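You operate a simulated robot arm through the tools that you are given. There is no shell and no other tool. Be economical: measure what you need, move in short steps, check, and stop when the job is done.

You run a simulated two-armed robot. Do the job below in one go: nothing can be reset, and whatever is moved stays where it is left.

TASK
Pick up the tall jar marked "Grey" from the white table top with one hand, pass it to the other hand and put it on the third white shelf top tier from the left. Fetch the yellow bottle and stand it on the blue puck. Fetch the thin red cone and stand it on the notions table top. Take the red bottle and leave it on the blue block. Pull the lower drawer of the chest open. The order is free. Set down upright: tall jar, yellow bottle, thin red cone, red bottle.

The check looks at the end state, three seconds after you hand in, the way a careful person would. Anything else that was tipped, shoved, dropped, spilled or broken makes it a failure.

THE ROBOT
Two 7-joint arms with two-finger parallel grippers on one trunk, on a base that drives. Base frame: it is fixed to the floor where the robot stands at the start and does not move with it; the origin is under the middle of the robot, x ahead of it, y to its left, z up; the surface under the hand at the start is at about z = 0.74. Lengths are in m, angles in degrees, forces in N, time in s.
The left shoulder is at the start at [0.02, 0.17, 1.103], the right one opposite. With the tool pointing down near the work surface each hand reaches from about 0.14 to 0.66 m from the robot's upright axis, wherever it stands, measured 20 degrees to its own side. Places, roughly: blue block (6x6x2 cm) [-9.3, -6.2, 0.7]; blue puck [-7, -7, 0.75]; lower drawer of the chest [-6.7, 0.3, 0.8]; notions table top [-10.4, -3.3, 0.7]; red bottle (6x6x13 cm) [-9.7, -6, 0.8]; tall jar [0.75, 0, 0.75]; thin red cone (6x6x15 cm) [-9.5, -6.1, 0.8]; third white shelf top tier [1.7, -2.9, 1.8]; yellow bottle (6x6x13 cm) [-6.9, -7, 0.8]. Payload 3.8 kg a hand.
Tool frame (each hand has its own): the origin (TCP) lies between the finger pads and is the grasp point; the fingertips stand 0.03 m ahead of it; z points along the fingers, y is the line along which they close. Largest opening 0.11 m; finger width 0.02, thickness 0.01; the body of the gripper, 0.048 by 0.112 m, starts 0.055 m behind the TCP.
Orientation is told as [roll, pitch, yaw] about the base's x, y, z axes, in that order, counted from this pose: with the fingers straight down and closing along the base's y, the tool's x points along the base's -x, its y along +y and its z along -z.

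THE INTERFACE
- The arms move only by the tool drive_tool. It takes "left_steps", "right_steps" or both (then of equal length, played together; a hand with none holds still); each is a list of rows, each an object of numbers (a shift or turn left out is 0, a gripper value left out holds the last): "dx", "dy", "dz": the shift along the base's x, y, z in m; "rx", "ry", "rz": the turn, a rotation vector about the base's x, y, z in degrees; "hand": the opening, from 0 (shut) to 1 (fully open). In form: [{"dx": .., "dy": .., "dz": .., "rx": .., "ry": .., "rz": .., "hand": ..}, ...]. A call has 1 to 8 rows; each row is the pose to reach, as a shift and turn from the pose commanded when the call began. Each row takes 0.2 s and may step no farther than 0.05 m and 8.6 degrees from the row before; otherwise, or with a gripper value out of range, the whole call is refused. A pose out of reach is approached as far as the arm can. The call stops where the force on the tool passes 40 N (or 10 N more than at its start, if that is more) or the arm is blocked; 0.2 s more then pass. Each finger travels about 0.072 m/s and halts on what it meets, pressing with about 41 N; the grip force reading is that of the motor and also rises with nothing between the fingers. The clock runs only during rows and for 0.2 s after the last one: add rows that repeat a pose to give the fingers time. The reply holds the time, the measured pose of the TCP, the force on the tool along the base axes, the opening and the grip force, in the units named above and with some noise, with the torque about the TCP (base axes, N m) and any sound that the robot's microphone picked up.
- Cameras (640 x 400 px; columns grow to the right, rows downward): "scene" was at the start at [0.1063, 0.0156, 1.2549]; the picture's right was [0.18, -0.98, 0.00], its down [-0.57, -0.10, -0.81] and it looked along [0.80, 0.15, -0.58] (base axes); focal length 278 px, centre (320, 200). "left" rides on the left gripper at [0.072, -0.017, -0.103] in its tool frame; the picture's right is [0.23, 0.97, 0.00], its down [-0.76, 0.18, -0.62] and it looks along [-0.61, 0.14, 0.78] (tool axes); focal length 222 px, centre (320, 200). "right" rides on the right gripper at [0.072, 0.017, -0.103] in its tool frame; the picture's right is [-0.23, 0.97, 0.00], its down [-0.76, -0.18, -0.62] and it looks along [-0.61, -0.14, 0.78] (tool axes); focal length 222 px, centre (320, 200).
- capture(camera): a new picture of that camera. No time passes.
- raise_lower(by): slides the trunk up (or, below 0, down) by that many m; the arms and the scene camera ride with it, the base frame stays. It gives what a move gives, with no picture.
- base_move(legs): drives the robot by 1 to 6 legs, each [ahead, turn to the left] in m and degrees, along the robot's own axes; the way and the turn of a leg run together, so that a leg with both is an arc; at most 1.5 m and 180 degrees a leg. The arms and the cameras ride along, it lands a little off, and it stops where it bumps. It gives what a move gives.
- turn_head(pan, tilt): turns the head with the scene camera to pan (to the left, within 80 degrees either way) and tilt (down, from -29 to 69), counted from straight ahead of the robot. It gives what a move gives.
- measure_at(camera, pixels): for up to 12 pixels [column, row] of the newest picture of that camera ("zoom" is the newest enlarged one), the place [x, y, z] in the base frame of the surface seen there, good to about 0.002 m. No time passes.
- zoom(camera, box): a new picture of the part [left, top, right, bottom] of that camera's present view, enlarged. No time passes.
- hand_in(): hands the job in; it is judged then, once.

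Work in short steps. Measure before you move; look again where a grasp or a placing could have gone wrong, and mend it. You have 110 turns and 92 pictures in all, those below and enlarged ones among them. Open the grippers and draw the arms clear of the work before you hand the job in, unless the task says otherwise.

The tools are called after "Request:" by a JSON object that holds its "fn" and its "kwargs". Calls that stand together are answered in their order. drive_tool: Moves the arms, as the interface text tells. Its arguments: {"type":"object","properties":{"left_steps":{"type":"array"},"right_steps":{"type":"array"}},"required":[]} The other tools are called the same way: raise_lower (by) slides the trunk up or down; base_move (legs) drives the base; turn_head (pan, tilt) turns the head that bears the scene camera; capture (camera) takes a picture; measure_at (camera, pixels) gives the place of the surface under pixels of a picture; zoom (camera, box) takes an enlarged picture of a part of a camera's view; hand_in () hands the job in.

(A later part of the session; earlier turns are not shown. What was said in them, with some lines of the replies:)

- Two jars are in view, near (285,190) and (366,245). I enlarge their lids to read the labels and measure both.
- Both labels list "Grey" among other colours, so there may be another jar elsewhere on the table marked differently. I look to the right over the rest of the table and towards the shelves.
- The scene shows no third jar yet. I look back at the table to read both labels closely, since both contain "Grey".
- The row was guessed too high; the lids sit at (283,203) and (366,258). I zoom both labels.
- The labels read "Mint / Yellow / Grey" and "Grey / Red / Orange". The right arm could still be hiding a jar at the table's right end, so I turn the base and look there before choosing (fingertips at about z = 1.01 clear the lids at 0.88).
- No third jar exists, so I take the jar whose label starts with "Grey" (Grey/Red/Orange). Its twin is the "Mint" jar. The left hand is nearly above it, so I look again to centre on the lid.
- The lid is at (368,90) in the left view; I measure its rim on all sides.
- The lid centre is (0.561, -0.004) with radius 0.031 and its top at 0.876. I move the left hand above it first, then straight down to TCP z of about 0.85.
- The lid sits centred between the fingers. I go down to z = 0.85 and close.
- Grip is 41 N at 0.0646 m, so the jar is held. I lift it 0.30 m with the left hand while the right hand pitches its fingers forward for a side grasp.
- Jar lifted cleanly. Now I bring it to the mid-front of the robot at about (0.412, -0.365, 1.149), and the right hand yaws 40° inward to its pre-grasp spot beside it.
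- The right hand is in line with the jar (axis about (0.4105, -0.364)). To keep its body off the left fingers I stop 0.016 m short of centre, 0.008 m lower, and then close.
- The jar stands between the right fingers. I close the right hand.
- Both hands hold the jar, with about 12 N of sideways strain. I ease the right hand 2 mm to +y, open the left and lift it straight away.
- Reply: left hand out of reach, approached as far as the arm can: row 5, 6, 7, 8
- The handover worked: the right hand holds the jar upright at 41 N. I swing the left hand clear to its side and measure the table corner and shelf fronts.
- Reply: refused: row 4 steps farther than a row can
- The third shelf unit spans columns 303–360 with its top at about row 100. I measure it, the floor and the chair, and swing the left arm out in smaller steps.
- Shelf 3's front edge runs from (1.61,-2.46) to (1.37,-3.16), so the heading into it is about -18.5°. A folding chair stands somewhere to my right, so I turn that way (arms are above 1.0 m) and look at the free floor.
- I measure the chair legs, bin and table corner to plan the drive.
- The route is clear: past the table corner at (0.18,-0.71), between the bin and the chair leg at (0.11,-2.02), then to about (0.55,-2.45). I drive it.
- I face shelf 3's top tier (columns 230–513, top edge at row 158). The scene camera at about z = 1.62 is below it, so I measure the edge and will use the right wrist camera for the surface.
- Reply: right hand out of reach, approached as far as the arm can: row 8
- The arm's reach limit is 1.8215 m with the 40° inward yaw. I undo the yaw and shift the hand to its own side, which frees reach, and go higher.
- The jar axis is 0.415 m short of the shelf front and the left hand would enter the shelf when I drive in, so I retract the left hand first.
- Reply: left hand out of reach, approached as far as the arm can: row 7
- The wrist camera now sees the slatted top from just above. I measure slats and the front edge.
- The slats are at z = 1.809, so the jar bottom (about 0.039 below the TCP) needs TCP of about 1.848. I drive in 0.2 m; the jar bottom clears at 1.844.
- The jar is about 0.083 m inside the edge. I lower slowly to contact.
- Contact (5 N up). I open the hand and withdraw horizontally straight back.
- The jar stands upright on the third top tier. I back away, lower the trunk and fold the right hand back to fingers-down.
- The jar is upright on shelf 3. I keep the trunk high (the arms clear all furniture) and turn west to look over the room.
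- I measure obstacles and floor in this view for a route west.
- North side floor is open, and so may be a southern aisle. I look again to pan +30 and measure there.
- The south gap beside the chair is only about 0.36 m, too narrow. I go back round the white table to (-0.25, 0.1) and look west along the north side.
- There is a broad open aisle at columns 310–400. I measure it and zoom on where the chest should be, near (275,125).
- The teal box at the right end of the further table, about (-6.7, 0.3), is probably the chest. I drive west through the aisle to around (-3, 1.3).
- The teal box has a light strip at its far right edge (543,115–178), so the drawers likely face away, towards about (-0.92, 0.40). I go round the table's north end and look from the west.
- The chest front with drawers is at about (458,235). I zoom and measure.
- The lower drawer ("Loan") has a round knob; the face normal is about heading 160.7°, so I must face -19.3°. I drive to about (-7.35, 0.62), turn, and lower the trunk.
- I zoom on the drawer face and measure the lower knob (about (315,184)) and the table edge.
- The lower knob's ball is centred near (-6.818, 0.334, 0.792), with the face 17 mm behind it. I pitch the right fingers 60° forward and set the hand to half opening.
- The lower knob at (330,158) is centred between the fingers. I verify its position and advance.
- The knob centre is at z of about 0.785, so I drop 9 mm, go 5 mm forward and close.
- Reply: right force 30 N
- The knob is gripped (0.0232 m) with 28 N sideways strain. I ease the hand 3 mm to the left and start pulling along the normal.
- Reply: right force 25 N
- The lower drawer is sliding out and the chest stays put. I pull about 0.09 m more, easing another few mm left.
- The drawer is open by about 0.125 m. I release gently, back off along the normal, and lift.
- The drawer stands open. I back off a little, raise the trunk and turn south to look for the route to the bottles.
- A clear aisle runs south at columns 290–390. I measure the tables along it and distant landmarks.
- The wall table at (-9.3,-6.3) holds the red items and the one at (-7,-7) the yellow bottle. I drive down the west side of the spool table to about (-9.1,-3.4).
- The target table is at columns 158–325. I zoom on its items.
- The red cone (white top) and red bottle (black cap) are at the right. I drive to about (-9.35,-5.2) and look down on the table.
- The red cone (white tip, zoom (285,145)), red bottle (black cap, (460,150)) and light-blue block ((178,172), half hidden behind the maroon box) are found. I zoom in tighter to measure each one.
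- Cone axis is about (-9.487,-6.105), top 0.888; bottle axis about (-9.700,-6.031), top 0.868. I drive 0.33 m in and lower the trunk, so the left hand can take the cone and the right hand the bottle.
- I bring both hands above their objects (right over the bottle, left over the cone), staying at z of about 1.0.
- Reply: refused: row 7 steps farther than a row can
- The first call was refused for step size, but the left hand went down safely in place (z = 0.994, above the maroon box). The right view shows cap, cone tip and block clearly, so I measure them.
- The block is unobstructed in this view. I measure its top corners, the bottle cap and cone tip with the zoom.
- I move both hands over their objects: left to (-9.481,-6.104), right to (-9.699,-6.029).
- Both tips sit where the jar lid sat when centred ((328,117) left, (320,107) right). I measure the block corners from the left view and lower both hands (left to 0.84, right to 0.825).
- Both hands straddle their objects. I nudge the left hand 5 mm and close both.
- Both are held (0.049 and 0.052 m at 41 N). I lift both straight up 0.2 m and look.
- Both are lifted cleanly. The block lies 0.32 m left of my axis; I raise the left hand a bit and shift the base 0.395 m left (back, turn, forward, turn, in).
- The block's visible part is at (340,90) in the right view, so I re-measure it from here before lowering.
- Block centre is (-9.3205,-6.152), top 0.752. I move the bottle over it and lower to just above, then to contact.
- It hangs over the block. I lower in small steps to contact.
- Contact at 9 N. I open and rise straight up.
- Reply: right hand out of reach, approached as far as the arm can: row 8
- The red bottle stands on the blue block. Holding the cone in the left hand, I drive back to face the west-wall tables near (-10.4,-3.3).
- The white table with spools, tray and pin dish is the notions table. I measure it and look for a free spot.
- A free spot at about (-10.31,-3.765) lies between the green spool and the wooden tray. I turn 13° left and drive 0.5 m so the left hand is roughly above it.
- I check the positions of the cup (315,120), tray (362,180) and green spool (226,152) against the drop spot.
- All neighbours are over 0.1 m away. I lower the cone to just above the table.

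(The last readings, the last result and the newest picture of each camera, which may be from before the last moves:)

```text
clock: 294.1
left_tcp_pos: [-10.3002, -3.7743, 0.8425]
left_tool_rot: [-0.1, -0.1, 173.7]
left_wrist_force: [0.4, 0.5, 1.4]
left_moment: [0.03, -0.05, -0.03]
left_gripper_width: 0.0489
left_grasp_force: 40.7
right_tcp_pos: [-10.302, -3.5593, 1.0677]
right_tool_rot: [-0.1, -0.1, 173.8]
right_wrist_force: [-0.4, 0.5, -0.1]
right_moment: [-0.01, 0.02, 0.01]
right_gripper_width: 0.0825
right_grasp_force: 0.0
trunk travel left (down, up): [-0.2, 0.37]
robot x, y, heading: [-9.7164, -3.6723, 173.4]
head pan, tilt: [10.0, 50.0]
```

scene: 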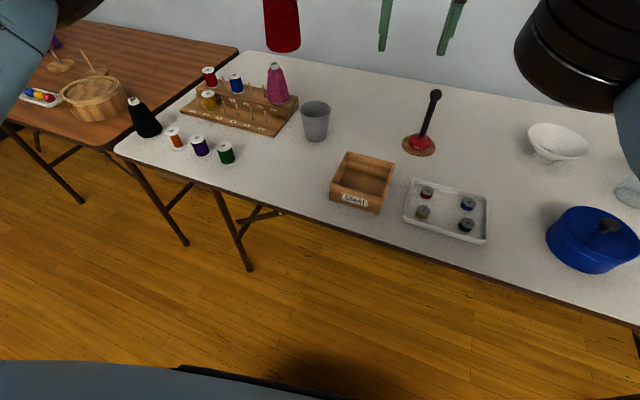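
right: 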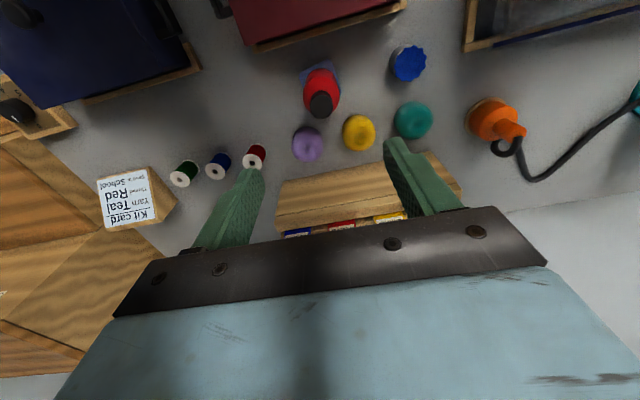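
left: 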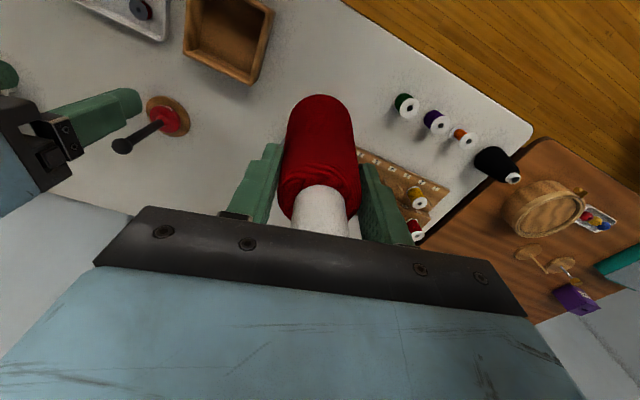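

Contact is just beginning (1.4 N). I lower 1.5 mm more, open, and rise.

Request:
{"fn": "drive_tool", "kwargs": {"left_steps": [{"dz": -0.0015}, {"dz": -0.0015, "hand": 0.55}, {"dz": -0.0015, "hand": 0.75}, {"dz": -0.0015, "hand": 0.75}, {"dz": 0.03}, {"dz": 0.08}, {"dz": 0.13}, {"dz": 0.18}]}}

Request:
{"fn": "capture", "kwargs": {"camera": "scene"}}

```text
clock: 295.9
left_tcp_pos: [-10.2999, -3.7721, 1.0231]
left_tool_rot: [0.0, 0.0, 173.8]
left_wrist_force: [-0.1, 0.0, -0.1]
left_moment: [-0.07, 0.01, -0.01]
left_gripper_width: 0.0824
left_grasp_force: 0.0
right_tcp_pos: [-10.302, -3.5581, 1.0684]
right_tool_rot: [0.0, -0.1, 173.9]
right_wrist_force: [-0.1, -0.6, 0.2]
right_moment: [-0.01, 0.0, 0.0]
right_gripper_width: 0.0825
right_grasp_force: 0.1
trunk travel left (down, up): [-0.2, 0.37]
robot x, y, heading: [-9.7168, -3.6766, 173.4]
head pan, tilt: [10.0, 50.0]
```

```text
17 pictures are left
```

scene: 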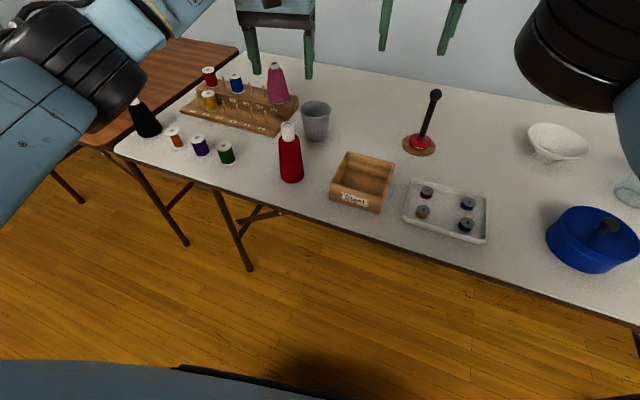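

The cone stands upright on the notions table. I raise the trunk, back out and drive around to the table at (-7,-7).

Request:
{"fn": "raise_lower", "kwargs": {"by": 0.3}}

Request:
{"fn": "base_move", "kwargs": {"legs": [[-0.5, 0], [0, 110.7], [1.31, 0], [0, 56], [0.9, 0], [0.85, 0]]}}

Request:
{"fn": "base_move", "kwargs": {"legs": [[0, -88]]}}

Request:
{"fn": "turn_head", "kwargs": {"pan": 0, "tilt": 30}}

Request:
{"fn": "capture", "kwargs": {"camera": "scene"}}

```text
clock: 298.9
left_tcp_pos: [-10.3007, -3.7722, 1.3223]
left_tool_rot: [0.0, 0.0, 173.8]
left_wrist_force: [0.6, -0.8, 0.4]
left_moment: [0.04, 0.02, -0.01]
left_gripper_width: 0.0826
left_grasp_force: 0.2
right_tcp_pos: [-10.302, -3.5581, 1.3684]
right_tool_rot: [0.0, -0.1, 173.9]
right_wrist_force: [0.6, 0.1, -0.7]
right_moment: [0.01, 0.01, -0.03]
right_gripper_width: 0.0824
right_grasp_force: 0.0
trunk travel left (down, up): [-0.5, 0.07]
robot x, y, heading: [-9.7136, -3.6715, 173.6]
head pan, tilt: [10.0, 50.0]
```

```text
clock: 323.4
left_tcp_pos: [-6.6966, -5.6352, 1.3236]
left_tool_rot: [-0.1, 0.0, -19.8]
left_wrist_force: [0.4, 0.2, 0.7]
left_moment: [0.0, 0.02, 0.0]
left_gripper_width: 0.0827
left_grasp_force: 0.0
right_tcp_pos: [-6.7471, -5.8415, 1.3678]
right_tool_rot: [0.1, 0.0, -19.8]
right_wrist_force: [1.1, 0.2, 0.6]
right_moment: [0.01, 0.01, -0.03]
right_gripper_width: 0.0823
right_grasp_force: 0.1
trunk travel left (down, up): [-0.5, 0.07]
robot x, y, heading: [-7.2889, -5.5951, -19.8]
head pan, tilt: [10.0, 50.0]
```

```text
clock: 327.4
left_tcp_pos: [-7.2876, -6.1848, 1.3217]
left_tool_rot: [0.1, 0.0, -106.0]
left_wrist_force: [-0.3, 0.1, 0.1]
left_moment: [-0.02, 0.01, -0.03]
left_gripper_width: 0.0823
left_grasp_force: 0.1
right_tcp_pos: [-7.4983, -6.15, 1.3677]
right_tool_rot: [-0.1, -0.1, -105.9]
right_wrist_force: [0.4, -0.1, 0.8]
right_moment: [0.04, 0.0, 0.0]
right_gripper_width: 0.0823
right_grasp_force: 0.2
trunk travel left (down, up): [-0.5, 0.07]
robot x, y, heading: [-7.2874, -5.5986, -106.0]
head pan, tilt: [10.0, 50.0]
```

```text
clock: 328.3
left_tcp_pos: [-7.288, -6.186, 1.3223]
left_tool_rot: [0.0, 0.0, -106.0]
left_wrist_force: [0.4, 0.6, 0.6]
left_moment: [0.03, 0.01, 0.02]
left_gripper_width: 0.0825
left_grasp_force: 0.0
right_tcp_pos: [-7.498, -6.1498, 1.3677]
right_tool_rot: [0.1, 0.1, -105.9]
right_wrist_force: [-0.4, 0.3, -0.4]
right_moment: [0.05, 0.0, 0.01]
right_gripper_width: 0.0826
right_grasp_force: 0.1
trunk travel left (down, up): [-0.5, 0.07]
robot x, y, heading: [-7.2883, -5.5924, -106.2]
head pan, tilt: [0.0, 30.0]
```

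```text
16 pictures are left
```

scene: 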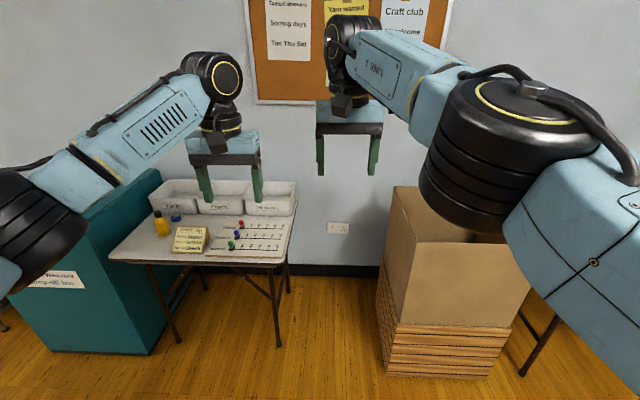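

The yellow bottle at (162,224) and blue puck at (176,218) are on the small white table. I zoom and measure.

Request:
{"fn": "zoom", "kwargs": {"camera": "scene", "box": [100, 170, 300, 295]}}

Request:
{"fn": "measure_at", "kwargs": {"camera": "zoom", "pixels": [[185, 140], [200, 180], [178, 180], [222, 180], [200, 210], [243, 148], [232, 152], [256, 152], [245, 162], [40, 285], [575, 295], [270, 225]]}}

```text
3.20 times, centred on (200, 232) of scene
```

zoom: 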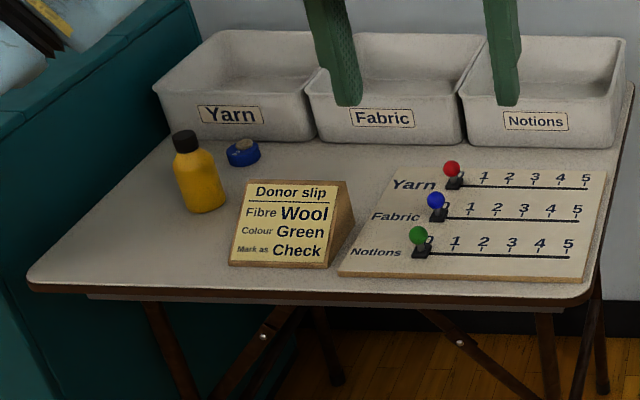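

```text
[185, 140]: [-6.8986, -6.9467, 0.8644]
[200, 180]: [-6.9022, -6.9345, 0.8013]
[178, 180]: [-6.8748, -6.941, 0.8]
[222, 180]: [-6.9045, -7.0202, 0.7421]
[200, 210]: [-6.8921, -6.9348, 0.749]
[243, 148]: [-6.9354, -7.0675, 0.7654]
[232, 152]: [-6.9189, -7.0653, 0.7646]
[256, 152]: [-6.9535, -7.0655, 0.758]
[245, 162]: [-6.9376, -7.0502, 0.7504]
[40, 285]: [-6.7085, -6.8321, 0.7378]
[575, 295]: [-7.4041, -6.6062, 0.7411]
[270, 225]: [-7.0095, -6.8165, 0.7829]
```

Bottle axis is about (-6.905,-6.96) and the puck about (-6.937,-7.075). I check heights of the cabinet and bins before approaching.

Request:
{"fn": "measure_at", "kwargs": {"camera": "zoom", "pixels": [[195, 25], [100, 60], [180, 110], [210, 92], [240, 90], [230, 138], [300, 130], [10, 340], [600, 50]]}}

Request:
{"fn": "zoom", "kwargs": {"camera": "scene", "box": [145, 205, 193, 240]}}

Request:
{"fn": "measure_at", "kwargs": {"camera": "zoom", "pixels": [[410, 155], [360, 180], [470, 190], [410, 215], [415, 130], [220, 250], [150, 300], [290, 300], [160, 90], [165, 60]]}}

```text
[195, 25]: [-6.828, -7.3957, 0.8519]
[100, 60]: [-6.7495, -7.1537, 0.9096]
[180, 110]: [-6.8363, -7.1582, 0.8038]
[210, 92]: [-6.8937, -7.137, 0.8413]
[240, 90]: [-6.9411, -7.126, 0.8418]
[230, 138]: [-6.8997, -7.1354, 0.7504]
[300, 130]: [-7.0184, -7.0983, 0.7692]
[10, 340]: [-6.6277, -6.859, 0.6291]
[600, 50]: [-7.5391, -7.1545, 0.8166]
```

```text
11.43 times, centred on (169, 222) of scene
```

zoom: 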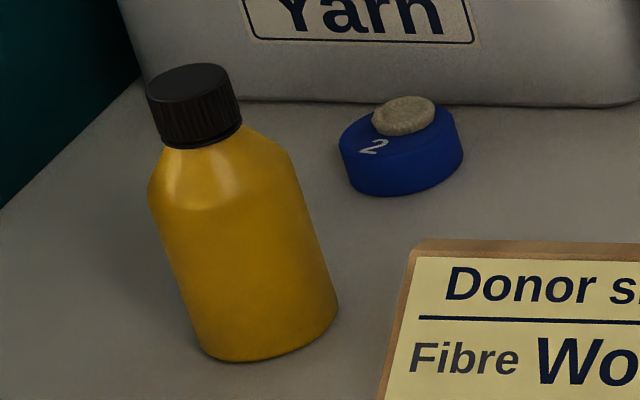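

```text
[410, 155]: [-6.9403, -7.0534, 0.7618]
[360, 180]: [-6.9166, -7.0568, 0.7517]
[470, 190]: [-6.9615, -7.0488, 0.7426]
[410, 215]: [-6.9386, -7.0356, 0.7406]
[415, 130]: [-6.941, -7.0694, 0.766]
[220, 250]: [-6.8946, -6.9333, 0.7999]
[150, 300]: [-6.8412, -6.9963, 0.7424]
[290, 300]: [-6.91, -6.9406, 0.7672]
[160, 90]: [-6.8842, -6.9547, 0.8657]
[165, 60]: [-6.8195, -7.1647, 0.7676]
```

The bins are 0.84 high and sit 0.05 m behind the puck, so I must keep the hand aligned with the table (yaw -108). The puck carries a small raised tan disc in its middle. I drive to (-6.90,-6.44), heading -78, and take pictures there.

Request:
{"fn": "base_move", "kwargs": {"legs": [[0, 40.8], [0.9, 0], [0, -12.6]]}}

Request:
{"fn": "turn_head", "kwargs": {"pan": -12, "tilt": 50}}

Request:
{"fn": "capture", "kwargs": {"camera": "scene"}}

```text
clock: 335.7
left_tcp_pos: [-6.632, -6.9427, 1.3219]
left_tool_rot: [0.0, 0.1, -78.0]
left_wrist_force: [0.1, -0.5, 0.1]
left_moment: [0.02, -0.03, 0.0]
left_gripper_width: 0.0824
left_grasp_force: 0.0
right_tcp_pos: [-6.8357, -7.0126, 1.3674]
right_tool_rot: [0.0, 0.0, -77.9]
right_wrist_force: [-0.7, 0.2, -0.4]
right_moment: [0.0, 0.02, 0.02]
right_gripper_width: 0.0824
right_grasp_force: 0.2
trunk travel left (down, up): [-0.5, 0.07]
robot x, y, heading: [-6.9058, -6.4235, -78.1]
head pan, tilt: [0.0, 30.0]
```

```text
clock: 336.6
left_tcp_pos: [-6.6326, -6.9437, 1.3213]
left_tool_rot: [0.0, 0.1, -78.0]
left_wrist_force: [-0.2, 0.1, 0.4]
left_moment: [-0.01, -0.01, -0.03]
left_gripper_width: 0.0827
left_grasp_force: 0.1
right_tcp_pos: [-6.8328, -7.0107, 1.3676]
right_tool_rot: [0.0, 0.0, -77.9]
right_wrist_force: [-0.2, -0.4, -0.1]
right_moment: [0.02, 0.04, -0.04]
right_gripper_width: 0.0826
right_grasp_force: 0.0
trunk travel left (down, up): [-0.5, 0.07]
robot x, y, heading: [-6.9129, -6.4223, -78.6]
head pan, tilt: [-12.0, 50.0]
```

```text
13 pictures are left
```

scene: 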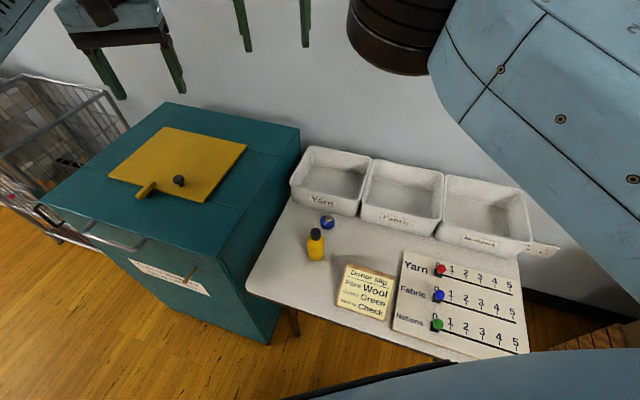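

The left hand would meet the cabinet when I lower the trunk, so I first pull it back in front of me, and move the right hand over the bottle with yaw -108.

Request:
{"fn": "drive_tool", "kwargs": {"left_steps": [{"dx": 0.007, "dy": 0.049}, {"dx": 0.014, "dy": 0.098}, {"dx": 0.021, "dy": 0.147}, {"dx": 0.029, "dy": 0.196}, {"dx": 0.036, "dy": 0.245}, {"dx": 0.043, "dy": 0.29}], "right_steps": [{"dx": -0.018, "dy": 0.013, "rz": -7.5, "hand": 0.9}, {"dx": -0.036, "dy": 0.026, "rz": -15}, {"dx": -0.054, "dy": 0.038, "rz": -22.5}, {"dx": -0.07, "dy": 0.05, "rz": -30}, {"dx": -0.07, "dy": 0.05, "rz": -30}, {"dx": -0.07, "dy": 0.05, "rz": -30}]}}

```text
clock: 338.0
left_tcp_pos: [-6.587, -6.6494, 1.3224]
left_tool_rot: [-0.2, -0.1, -78.0]
left_wrist_force: [0.3, 0.0, 0.2]
left_moment: [-0.04, 0.05, 0.01]
left_gripper_width: 0.0826
left_grasp_force: 0.2
right_tcp_pos: [-6.9, -6.9571, 1.3689]
right_tool_rot: [-0.1, -0.2, -107.7]
right_wrist_force: [0.7, 1.4, -0.4]
right_moment: [-0.08, 0.02, 0.0]
right_gripper_width: 0.0992
right_grasp_force: 0.1
right hand out of reach, approached as far as the arm can: row 1
trunk travel left (down, up): [-0.5, 0.07]
robot x, y, heading: [-6.9065, -6.4225, -78.1]
head pan, tilt: [-12.0, 50.0]
```

Both hands are clear. I lower the trunk 0.3 m and look through the right wrist camera.

Request:
{"fn": "raise_lower", "kwargs": {"by": -0.3}}

Request:
{"fn": "capture", "kwargs": {"camera": "right"}}

```text
clock: 341.0
left_tcp_pos: [-6.5902, -6.6534, 1.0238]
left_tool_rot: [0.0, 0.0, -78.1]
left_wrist_force: [0.6, 0.2, -0.1]
left_moment: [-0.02, -0.03, 0.04]
left_gripper_width: 0.0824
left_grasp_force: 0.1
right_tcp_pos: [-6.9041, -6.9607, 1.0693]
right_tool_rot: [-0.1, 0.0, -107.9]
right_wrist_force: [-0.6, 0.5, -0.2]
right_moment: [-0.04, 0.01, 0.0]
right_gripper_width: 0.0993
right_grasp_force: 0.2
trunk travel left (down, up): [-0.2, 0.37]
robot x, y, heading: [-6.9094, -6.4243, -78.1]
head pan, tilt: [-12.0, 50.0]
```

```text
12 pictures are left
```

right: 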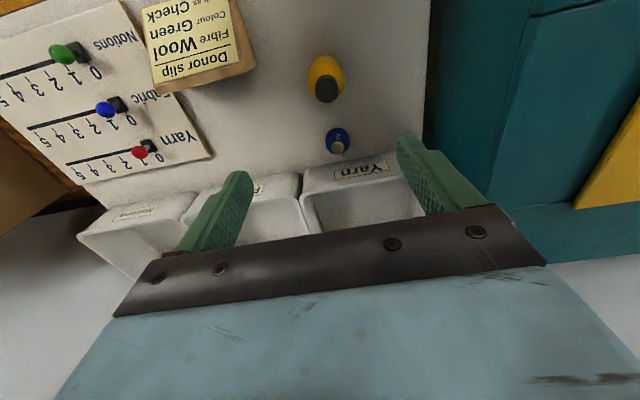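

The cap (326,90) and puck (338,140) are both visible. I zoom for exact centres.

Request:
{"fn": "zoom", "kwargs": {"camera": "right", "box": [290, 50, 386, 160]}}

Request:
{"fn": "measure_at", "kwargs": {"camera": "right", "pixels": [[326, 90], [318, 90], [334, 90], [326, 99], [338, 147], [338, 135], [328, 141], [348, 139], [333, 147], [343, 146], [338, 129]]}}

```text
3.64 times, centred on (338, 105) of right
```

zoom: 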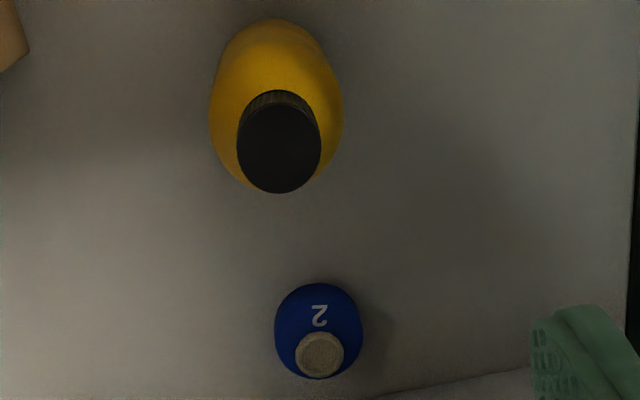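

```text
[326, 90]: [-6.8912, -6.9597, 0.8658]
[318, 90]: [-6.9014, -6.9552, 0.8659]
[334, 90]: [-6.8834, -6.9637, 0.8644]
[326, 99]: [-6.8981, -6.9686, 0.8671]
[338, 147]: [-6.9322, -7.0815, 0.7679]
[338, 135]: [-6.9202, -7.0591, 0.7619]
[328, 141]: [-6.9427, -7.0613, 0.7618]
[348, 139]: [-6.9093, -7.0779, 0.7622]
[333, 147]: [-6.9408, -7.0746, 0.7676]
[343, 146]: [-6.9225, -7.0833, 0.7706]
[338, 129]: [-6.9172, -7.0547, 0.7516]
```

Bottle axis is (-6.8915,-6.960); puck disc centre is (-6.930,-7.078), top about 0.769. I centre over the bottle, lower to z = 0.828 and close.

Request:
{"fn": "drive_tool", "kwargs": {"right_steps": [{"dx": 0.0126, "dy": 0.0007, "dz": -0.03}, {"dx": 0.0126, "dy": 0.0007, "dz": -0.075}, {"dx": 0.0126, "dy": 0.0007, "dz": -0.12}, {"dx": 0.0126, "dy": 0.0007, "dz": -0.165}, {"dx": 0.0126, "dy": 0.0007, "dz": -0.21}, {"dx": 0.0126, "dy": 0.0007, "dz": -0.241}, {"dx": 0.0126, "dy": 0.0007, "dz": -0.241}]}}

Request:
{"fn": "drive_tool", "kwargs": {"right_steps": [{"hand": 0.7}, {"hand": 0.4}, {"hand": 0.2}, {"hand": 0.2}, {"hand": 0.2}]}}

```text
clock: 342.6
left_tcp_pos: [-6.5892, -6.6529, 1.0225]
left_tool_rot: [0.0, 0.0, -78.0]
left_wrist_force: [-0.5, 0.2, -0.2]
left_moment: [0.01, 0.0, 0.01]
left_gripper_width: 0.0825
left_grasp_force: 0.0
right_tcp_pos: [-6.8917, -6.9618, 0.8247]
right_tool_rot: [0.1, -0.1, -107.9]
right_wrist_force: [-0.5, -0.1, -0.9]
right_moment: [0.04, 0.0, 0.01]
right_gripper_width: 0.0991
right_grasp_force: 0.1
trunk travel left (down, up): [-0.2, 0.37]
robot x, y, heading: [-6.9061, -6.4199, -78.3]
head pan, tilt: [-12.0, 50.0]
```

```text
clock: 343.8
left_tcp_pos: [-6.5901, -6.6536, 1.0227]
left_tool_rot: [0.0, 0.0, -78.0]
left_wrist_force: [-0.8, -0.5, 0.1]
left_moment: [-0.01, -0.02, 0.01]
left_gripper_width: 0.0826
left_grasp_force: 0.0
right_tcp_pos: [-6.8915, -6.9614, 0.8261]
right_tool_rot: [0.0, 0.0, -108.0]
right_wrist_force: [-0.8, 0.1, -0.4]
right_moment: [0.0, 0.04, 0.02]
right_gripper_width: 0.0521
right_grasp_force: 41.3
trunk travel left (down, up): [-0.2, 0.37]
robot x, y, heading: [-6.908, -6.4224, -77.9]
head pan, tilt: [-12.0, 50.0]
```

Gripped at 0.052 m. I lift 0.07 m and carry it over the puck.

Request:
{"fn": "drive_tool", "kwargs": {"right_steps": [{"dz": 0.03, "hand": 0.2}, {"dz": 0.07}, {"dx": -0.011, "dy": -0.034, "dz": 0.07}, {"dx": -0.023, "dy": -0.07, "dz": 0.07}, {"dx": -0.033, "dy": -0.102, "dz": 0.07}, {"dx": -0.0385, "dy": -0.118, "dz": 0.07}, {"dx": -0.0385, "dy": -0.118, "dz": 0.07}]}}

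Request:
{"fn": "capture", "kwargs": {"camera": "scene"}}

Request:
{"fn": "capture", "kwargs": {"camera": "right"}}

```text
clock: 345.4
left_tcp_pos: [-6.5904, -6.6527, 1.0224]
left_tool_rot: [0.0, -0.1, -78.0]
left_wrist_force: [-0.2, 0.0, -0.1]
left_moment: [0.02, 0.03, 0.0]
left_gripper_width: 0.0824
left_grasp_force: 0.1
right_tcp_pos: [-6.9313, -7.0765, 0.898]
right_tool_rot: [0.2, -0.1, -107.8]
right_wrist_force: [-0.3, 0.7, -1.2]
right_moment: [0.01, 0.02, 0.03]
right_gripper_width: 0.0521
right_grasp_force: 40.7
trunk travel left (down, up): [-0.2, 0.37]
robot x, y, heading: [-6.9094, -6.4218, -77.7]
head pan, tilt: [-12.0, 50.0]
```

```text
10 pictures are left
```

scene: 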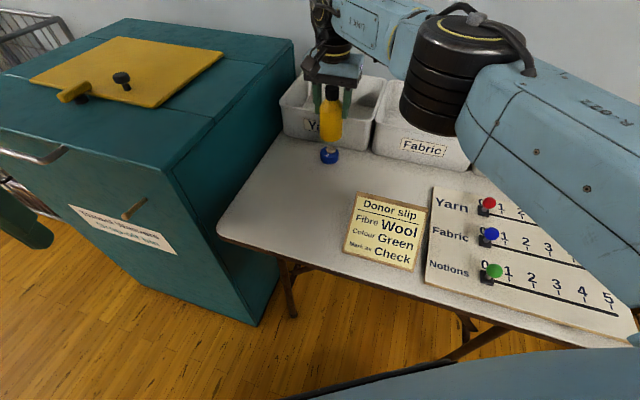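

```text
9 pictures are left
```

right: 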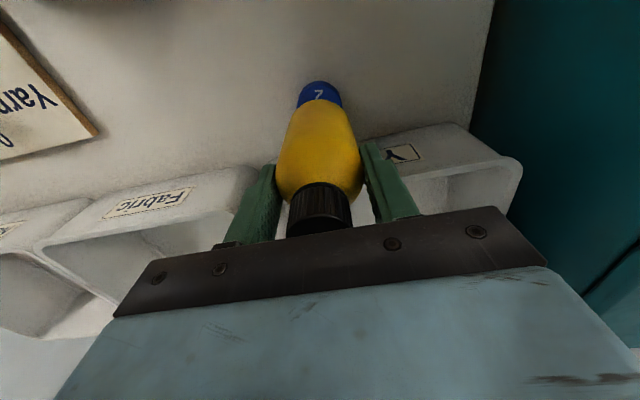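

The reach is fine. I zoom in the scene view to check the bottle's base against the puck.

Request:
{"fn": "zoom", "kwargs": {"camera": "scene", "box": [300, 80, 364, 170]}}

Request:
{"fn": "measure_at", "kwargs": {"camera": "zoom", "pixels": [[280, 255], [319, 255], [360, 255], [290, 340], [318, 335], [350, 340], [318, 355], [320, 300]]}}

```text
4.44 times, centred on (332, 125) of scene
```

zoom: 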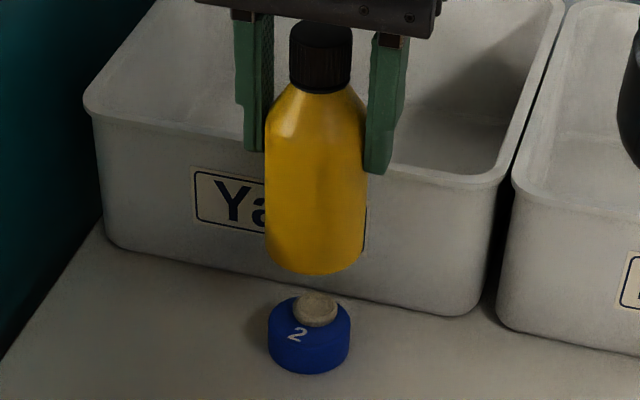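

```text
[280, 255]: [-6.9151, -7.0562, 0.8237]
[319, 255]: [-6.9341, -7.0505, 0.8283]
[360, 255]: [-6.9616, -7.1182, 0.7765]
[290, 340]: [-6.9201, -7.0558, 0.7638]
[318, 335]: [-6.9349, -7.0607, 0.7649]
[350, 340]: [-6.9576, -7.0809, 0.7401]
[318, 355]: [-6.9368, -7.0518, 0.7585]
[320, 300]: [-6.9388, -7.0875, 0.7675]
```

The base is aligned sideways; the tan disc centre is about 5 mm deeper at (-6.934,-7.082). I shift 5 mm and lower to just above contact.

Request:
{"fn": "drive_tool", "kwargs": {"right_steps": [{"dx": -0.002, "dy": -0.005, "dz": -0.015}, {"dx": -0.002, "dy": -0.005, "dz": -0.03}, {"dx": -0.002, "dy": -0.005, "dz": -0.038}, {"dx": -0.002, "dy": -0.005, "dz": -0.04}]}}

Request:
{"fn": "drive_tool", "kwargs": {"right_steps": [{"dz": -0.0015}, {"dz": -0.003}]}}

```text
clock: 346.4
left_tcp_pos: [-6.5891, -6.6531, 1.0225]
left_tool_rot: [-0.1, 0.1, -77.9]
left_wrist_force: [0.9, 1.1, 0.1]
left_moment: [0.0, 0.0, -0.02]
left_gripper_width: 0.0826
left_grasp_force: 0.0
right_tcp_pos: [-6.9357, -7.0747, 0.8629]
right_tool_rot: [0.0, 0.0, -108.0]
right_wrist_force: [0.0, 0.0, -2.2]
right_moment: [0.01, 0.03, 0.02]
right_gripper_width: 0.0519
right_grasp_force: 41.6
right hand out of reach, approached as far as the arm can: row 1, 2, 3, 4
trunk travel left (down, up): [-0.2, 0.37]
robot x, y, heading: [-6.9113, -6.4225, -78.1]
head pan, tilt: [-12.0, 50.0]
```

```text
clock: 347.0
left_tcp_pos: [-6.5894, -6.6529, 1.0226]
left_tool_rot: [0.0, 0.1, -78.1]
left_wrist_force: [0.5, 0.7, -0.6]
left_moment: [-0.01, 0.02, 0.01]
left_gripper_width: 0.0824
left_grasp_force: 0.1
right_tcp_pos: [-6.9352, -7.0755, 0.8596]
right_tool_rot: [-0.1, 0.0, -107.8]
right_wrist_force: [-0.3, 0.2, -2.2]
right_moment: [0.06, 0.04, -0.02]
right_gripper_width: 0.0519
right_grasp_force: 41.1
trunk travel left (down, up): [-0.2, 0.37]
robot x, y, heading: [-6.9108, -6.4198, -78.2]
head pan, tilt: [-12.0, 50.0]
```

That is the arm's reach limit. I lift 2 cm, drive 4 cm closer, and then correct with the arm.

Request:
{"fn": "drive_tool", "kwargs": {"right_steps": [{"dz": 0.01, "dy": 0.02, "dx": 0.006}, {"dz": 0.025, "dy": 0.04, "dx": 0.006}]}}

Request:
{"fn": "base_move", "kwargs": {"legs": [[0.04, 0]]}}

```text
clock: 347.6
left_tcp_pos: [-6.5898, -6.6531, 1.0235]
left_tool_rot: [0.0, 0.0, -78.0]
left_wrist_force: [-0.9, -0.3, -0.4]
left_moment: [-0.01, -0.01, 0.0]
left_gripper_width: 0.0825
left_grasp_force: 0.0
right_tcp_pos: [-6.9297, -7.0359, 0.8855]
right_tool_rot: [0.0, 0.0, -108.0]
right_wrist_force: [0.7, 0.5, -3.0]
right_moment: [-0.02, -0.02, -0.03]
right_gripper_width: 0.0521
right_grasp_force: 41.0
trunk travel left (down, up): [-0.2, 0.37]
robot x, y, heading: [-6.9086, -6.4187, -77.8]
head pan, tilt: [-12.0, 50.0]
```

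```text
clock: 348.4
left_tcp_pos: [-6.5803, -6.6931, 1.022]
left_tool_rot: [0.0, 0.0, -77.9]
left_wrist_force: [-0.2, -0.1, 0.0]
left_moment: [0.02, 0.02, 0.0]
left_gripper_width: 0.0826
left_grasp_force: 0.0
right_tcp_pos: [-6.9211, -7.078, 0.8838]
right_tool_rot: [-0.1, 0.0, -108.0]
right_wrist_force: [-0.1, -0.5, -2.7]
right_moment: [0.03, 0.01, -0.02]
right_gripper_width: 0.0522
right_grasp_force: 40.9
trunk travel left (down, up): [-0.2, 0.37]
robot x, y, heading: [-6.9019, -6.4607, -77.7]
head pan, tilt: [-12.0, 50.0]
```

Now the target (-6.934,-7.082) is in reach. I correct and lower close to contact.

Request:
{"fn": "drive_tool", "kwargs": {"right_steps": [{"dx": -0.013, "dy": -0.0035}, {"dx": -0.013, "dy": -0.0035, "dz": -0.015}, {"dx": -0.013, "dy": -0.0035, "dz": -0.024}, {"dx": -0.013, "dy": -0.0035, "dz": -0.026}]}}

Request:
{"fn": "zoom", "kwargs": {"camera": "scene", "box": [295, 80, 375, 180]}}

```text
clock: 349.4
left_tcp_pos: [-6.5818, -6.6917, 1.0229]
left_tool_rot: [0.0, 0.0, -78.0]
left_wrist_force: [-0.5, -0.3, -0.6]
left_moment: [0.01, 0.01, 0.03]
left_gripper_width: 0.0823
left_grasp_force: 0.0
right_tcp_pos: [-6.9344, -7.0788, 0.8596]
right_tool_rot: [0.0, 0.0, -107.9]
right_wrist_force: [0.1, 0.0, -1.4]
right_moment: [-0.01, -0.01, -0.02]
right_gripper_width: 0.0519
right_grasp_force: 41.0
trunk travel left (down, up): [-0.2, 0.37]
robot x, y, heading: [-6.9014, -6.4561, -78.1]
head pan, tilt: [-12.0, 50.0]
```

```text
4.00 times, centred on (335, 130) of scene
```

zoom: 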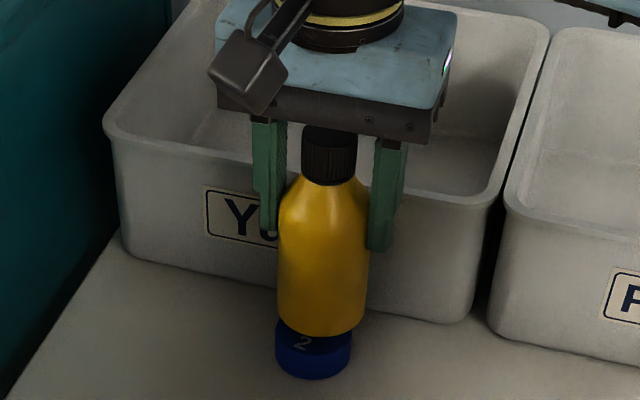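

It is well over the disc. I adjust 2 mm and lower to contact.

Request:
{"fn": "drive_tool", "kwargs": {"right_steps": [{"dx": 0.001, "dy": -0.002, "dz": -0.001}, {"dx": 0.001, "dy": -0.002, "dz": -0.0025}, {"dx": 0.001, "dy": -0.002, "dz": -0.004}]}}

```text
clock: 350.2
left_tcp_pos: [-6.5808, -6.6919, 1.0236]
left_tool_rot: [0.0, 0.0, -77.9]
left_wrist_force: [-0.3, -0.5, 0.2]
left_moment: [-0.03, -0.03, -0.04]
left_gripper_width: 0.0824
left_grasp_force: 0.0
right_tcp_pos: [-6.9332, -7.0805, 0.8544]
right_tool_rot: [-0.1, 0.0, -107.9]
right_wrist_force: [0.0, 0.1, -1.1]
right_moment: [0.0, 0.01, 0.0]
right_gripper_width: 0.0522
right_grasp_force: 41.2
trunk travel left (down, up): [-0.2, 0.37]
robot x, y, heading: [-6.9048, -6.4623, -77.8]
head pan, tilt: [-12.0, 50.0]
```

Request:
{"fn": "drive_tool", "kwargs": {"right_steps": [{"dz": -0.001}, {"dz": -0.002}, {"dz": -0.003}]}}

```text
clock: 351.1
left_tcp_pos: [-6.5819, -6.6903, 1.0232]
left_tool_rot: [0.1, 0.0, -78.0]
left_wrist_force: [0.4, -0.1, -0.8]
left_moment: [0.02, 0.0, 0.0]
left_gripper_width: 0.0825
left_grasp_force: 0.1
right_tcp_pos: [-6.9337, -7.0811, 0.8524]
right_tool_rot: [0.0, 0.0, -108.0]
right_wrist_force: [0.0, 0.0, -2.1]
right_moment: [0.02, 0.01, 0.02]
right_gripper_width: 0.0519
right_grasp_force: 41.4
trunk travel left (down, up): [-0.2, 0.37]
robot x, y, heading: [-6.9009, -6.4608, -77.9]
head pan, tilt: [-12.0, 50.0]
```

No contact yet (the disc may be recessed or lower than thought). I keep lowering in 1 mm steps.

Request:
{"fn": "drive_tool", "kwargs": {"right_steps": [{"dz": -0.001}, {"dz": -0.002}, {"dz": -0.003}, {"dz": -0.003}]}}

```text
clock: 352.1
left_tcp_pos: [-6.5816, -6.6919, 1.0235]
left_tool_rot: [-0.1, 0.0, -78.0]
left_wrist_force: [0.0, 0.7, -0.5]
left_moment: [0.0, -0.01, -0.05]
left_gripper_width: 0.0825
left_grasp_force: 0.0
right_tcp_pos: [-6.9334, -7.0809, 0.8493]
right_tool_rot: [0.0, -0.1, -107.9]
right_wrist_force: [-0.3, 0.0, -2.7]
right_moment: [-0.01, -0.03, 0.03]
right_gripper_width: 0.0522
right_grasp_force: 41.3
trunk travel left (down, up): [-0.2, 0.37]
robot x, y, heading: [-6.8986, -6.4588, -78.0]
head pan, tilt: [-12.0, 50.0]
```

Request:
{"fn": "drive_tool", "kwargs": {"right_steps": [{"dz": -0.001}, {"dz": -0.002}, {"dz": -0.003}, {"dz": -0.003}]}}

```text
clock: 353.1
left_tcp_pos: [-6.5804, -6.6915, 1.0238]
left_tool_rot: [0.0, -0.1, -78.0]
left_wrist_force: [0.6, -0.5, 0.0]
left_moment: [0.0, 0.02, 0.0]
left_gripper_width: 0.0823
left_grasp_force: 0.0
right_tcp_pos: [-6.9332, -7.0815, 0.8488]
right_tool_rot: [0.1, -0.1, -107.9]
right_wrist_force: [-0.7, 0.2, 6.2]
right_moment: [0.06, 0.03, -0.01]
right_gripper_width: 0.0518
right_grasp_force: 40.9
trunk travel left (down, up): [-0.2, 0.37]
robot x, y, heading: [-6.9026, -6.4623, -78.1]
head pan, tilt: [-12.0, 50.0]
```

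Contact at 6 N with almost no moment, so the support is central. I open and rise straight up.

Request:
{"fn": "drive_tool", "kwargs": {"right_steps": [{"hand": 0.5}, {"hand": 0.7}, {"hand": 0.7}, {"hand": 0.7, "dz": 0.02}, {"dz": 0.06}, {"dz": 0.11}, {"dz": 0.16}]}}

Request:
{"fn": "zoom", "kwargs": {"camera": "scene", "box": [295, 80, 375, 180]}}

```text
clock: 354.6
left_tcp_pos: [-6.5809, -6.6913, 1.023]
left_tool_rot: [0.0, -0.1, -78.0]
left_wrist_force: [0.4, -0.1, 0.1]
left_moment: [0.01, 0.0, 0.02]
left_gripper_width: 0.0826
left_grasp_force: 0.1
right_tcp_pos: [-6.9372, -7.0811, 1.0076]
right_tool_rot: [0.0, -0.1, -107.9]
right_wrist_force: [-0.2, 0.7, -0.9]
right_moment: [-0.01, 0.03, 0.02]
right_gripper_width: 0.0771
right_grasp_force: 0.1
trunk travel left (down, up): [-0.2, 0.37]
robot x, y, heading: [-6.9017, -6.4632, -78.2]
head pan, tilt: [-12.0, 50.0]
```

```text
4.00 times, centred on (335, 130) of scene
```

zoom: 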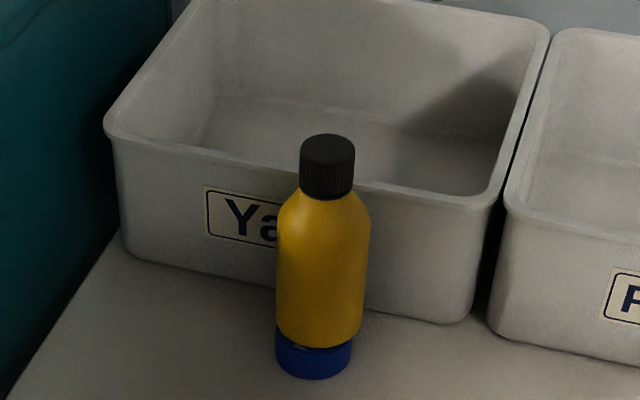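

The yellow bottle stands upright on the puck. I back clear of the table and take a last check.

Request:
{"fn": "base_move", "kwargs": {"legs": [[-0.5, 0]]}}

Request:
{"fn": "turn_head", "kwargs": {"pan": -8, "tilt": 30}}

Request:
{"fn": "capture", "kwargs": {"camera": "scene"}}

```text
clock: 357.6
left_tcp_pos: [-6.6866, -6.1957, 1.0222]
left_tool_rot: [0.0, -0.1, -77.9]
left_wrist_force: [0.5, -0.9, 0.1]
left_moment: [0.02, 0.0, 0.0]
left_gripper_width: 0.0826
left_grasp_force: 0.0
right_tcp_pos: [-7.0428, -6.585, 1.0062]
right_tool_rot: [0.0, 0.0, -107.7]
right_wrist_force: [0.1, 0.4, 0.3]
right_moment: [0.0, 0.01, -0.03]
right_gripper_width: 0.077
right_grasp_force: 0.1
trunk travel left (down, up): [-0.2, 0.37]
robot x, y, heading: [-7.0108, -5.9642, -78.0]
head pan, tilt: [-12.0, 50.0]
```

```text
clock: 358.5
left_tcp_pos: [-6.6864, -6.1957, 1.0226]
left_tool_rot: [0.0, 0.0, -77.9]
left_wrist_force: [-0.4, 0.0, -0.1]
left_moment: [-0.02, -0.03, 0.01]
left_gripper_width: 0.0826
left_grasp_force: 0.1
right_tcp_pos: [-7.0429, -6.5859, 1.007]
right_tool_rot: [0.0, 0.0, -107.7]
right_wrist_force: [-0.4, -0.5, 0.8]
right_moment: [0.01, 0.0, 0.0]
right_gripper_width: 0.0771
right_grasp_force: 0.0
trunk travel left (down, up): [-0.2, 0.37]
robot x, y, heading: [-7.0096, -5.9679, -77.9]
head pan, tilt: [-8.0, 30.0]
```

```text
5 pictures are left
```

scene: 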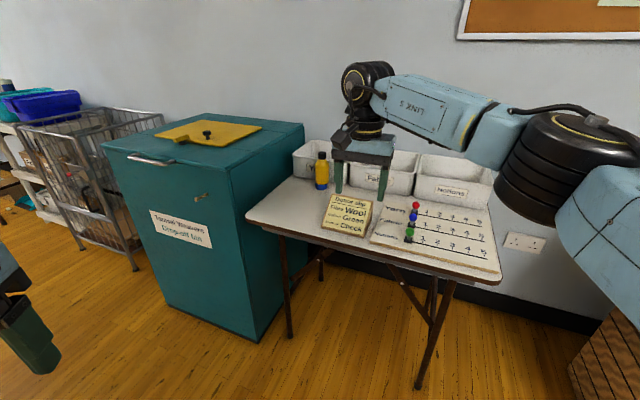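

The bottle stands on the puck at (322,170), nothing else was disturbed, and both hands are open and clear. I hand in.

Request:
{"fn": "hand_in", "kwargs": {}}

```text
The job is handed in.
```

I did all five parts and handed the job in; one choice, which jar was meant by "Grey", was a judgement call.

- **Jar:** Both jars on the white table list "Grey" on their labels ("Grey / Red / Orange" and "Mint / Yellow / Grey"). I took the one that starts with "Grey", picked it up with the left hand, passed it to the right, and stood it on the third shelf's top tier.
- **Yellow bottle:** It stands upright on the blue puck. The puck has a small raised disc, and the bottle overhangs it slightly at the back right.
- **Thin red cone:** It stands upright on the notions table.
- **Red bottle:** It stands upright on the blue block.
- **Lower drawer:** It is open by about 12 cm.

I saw nothing else tipped or moved in the pictures I took after each step.
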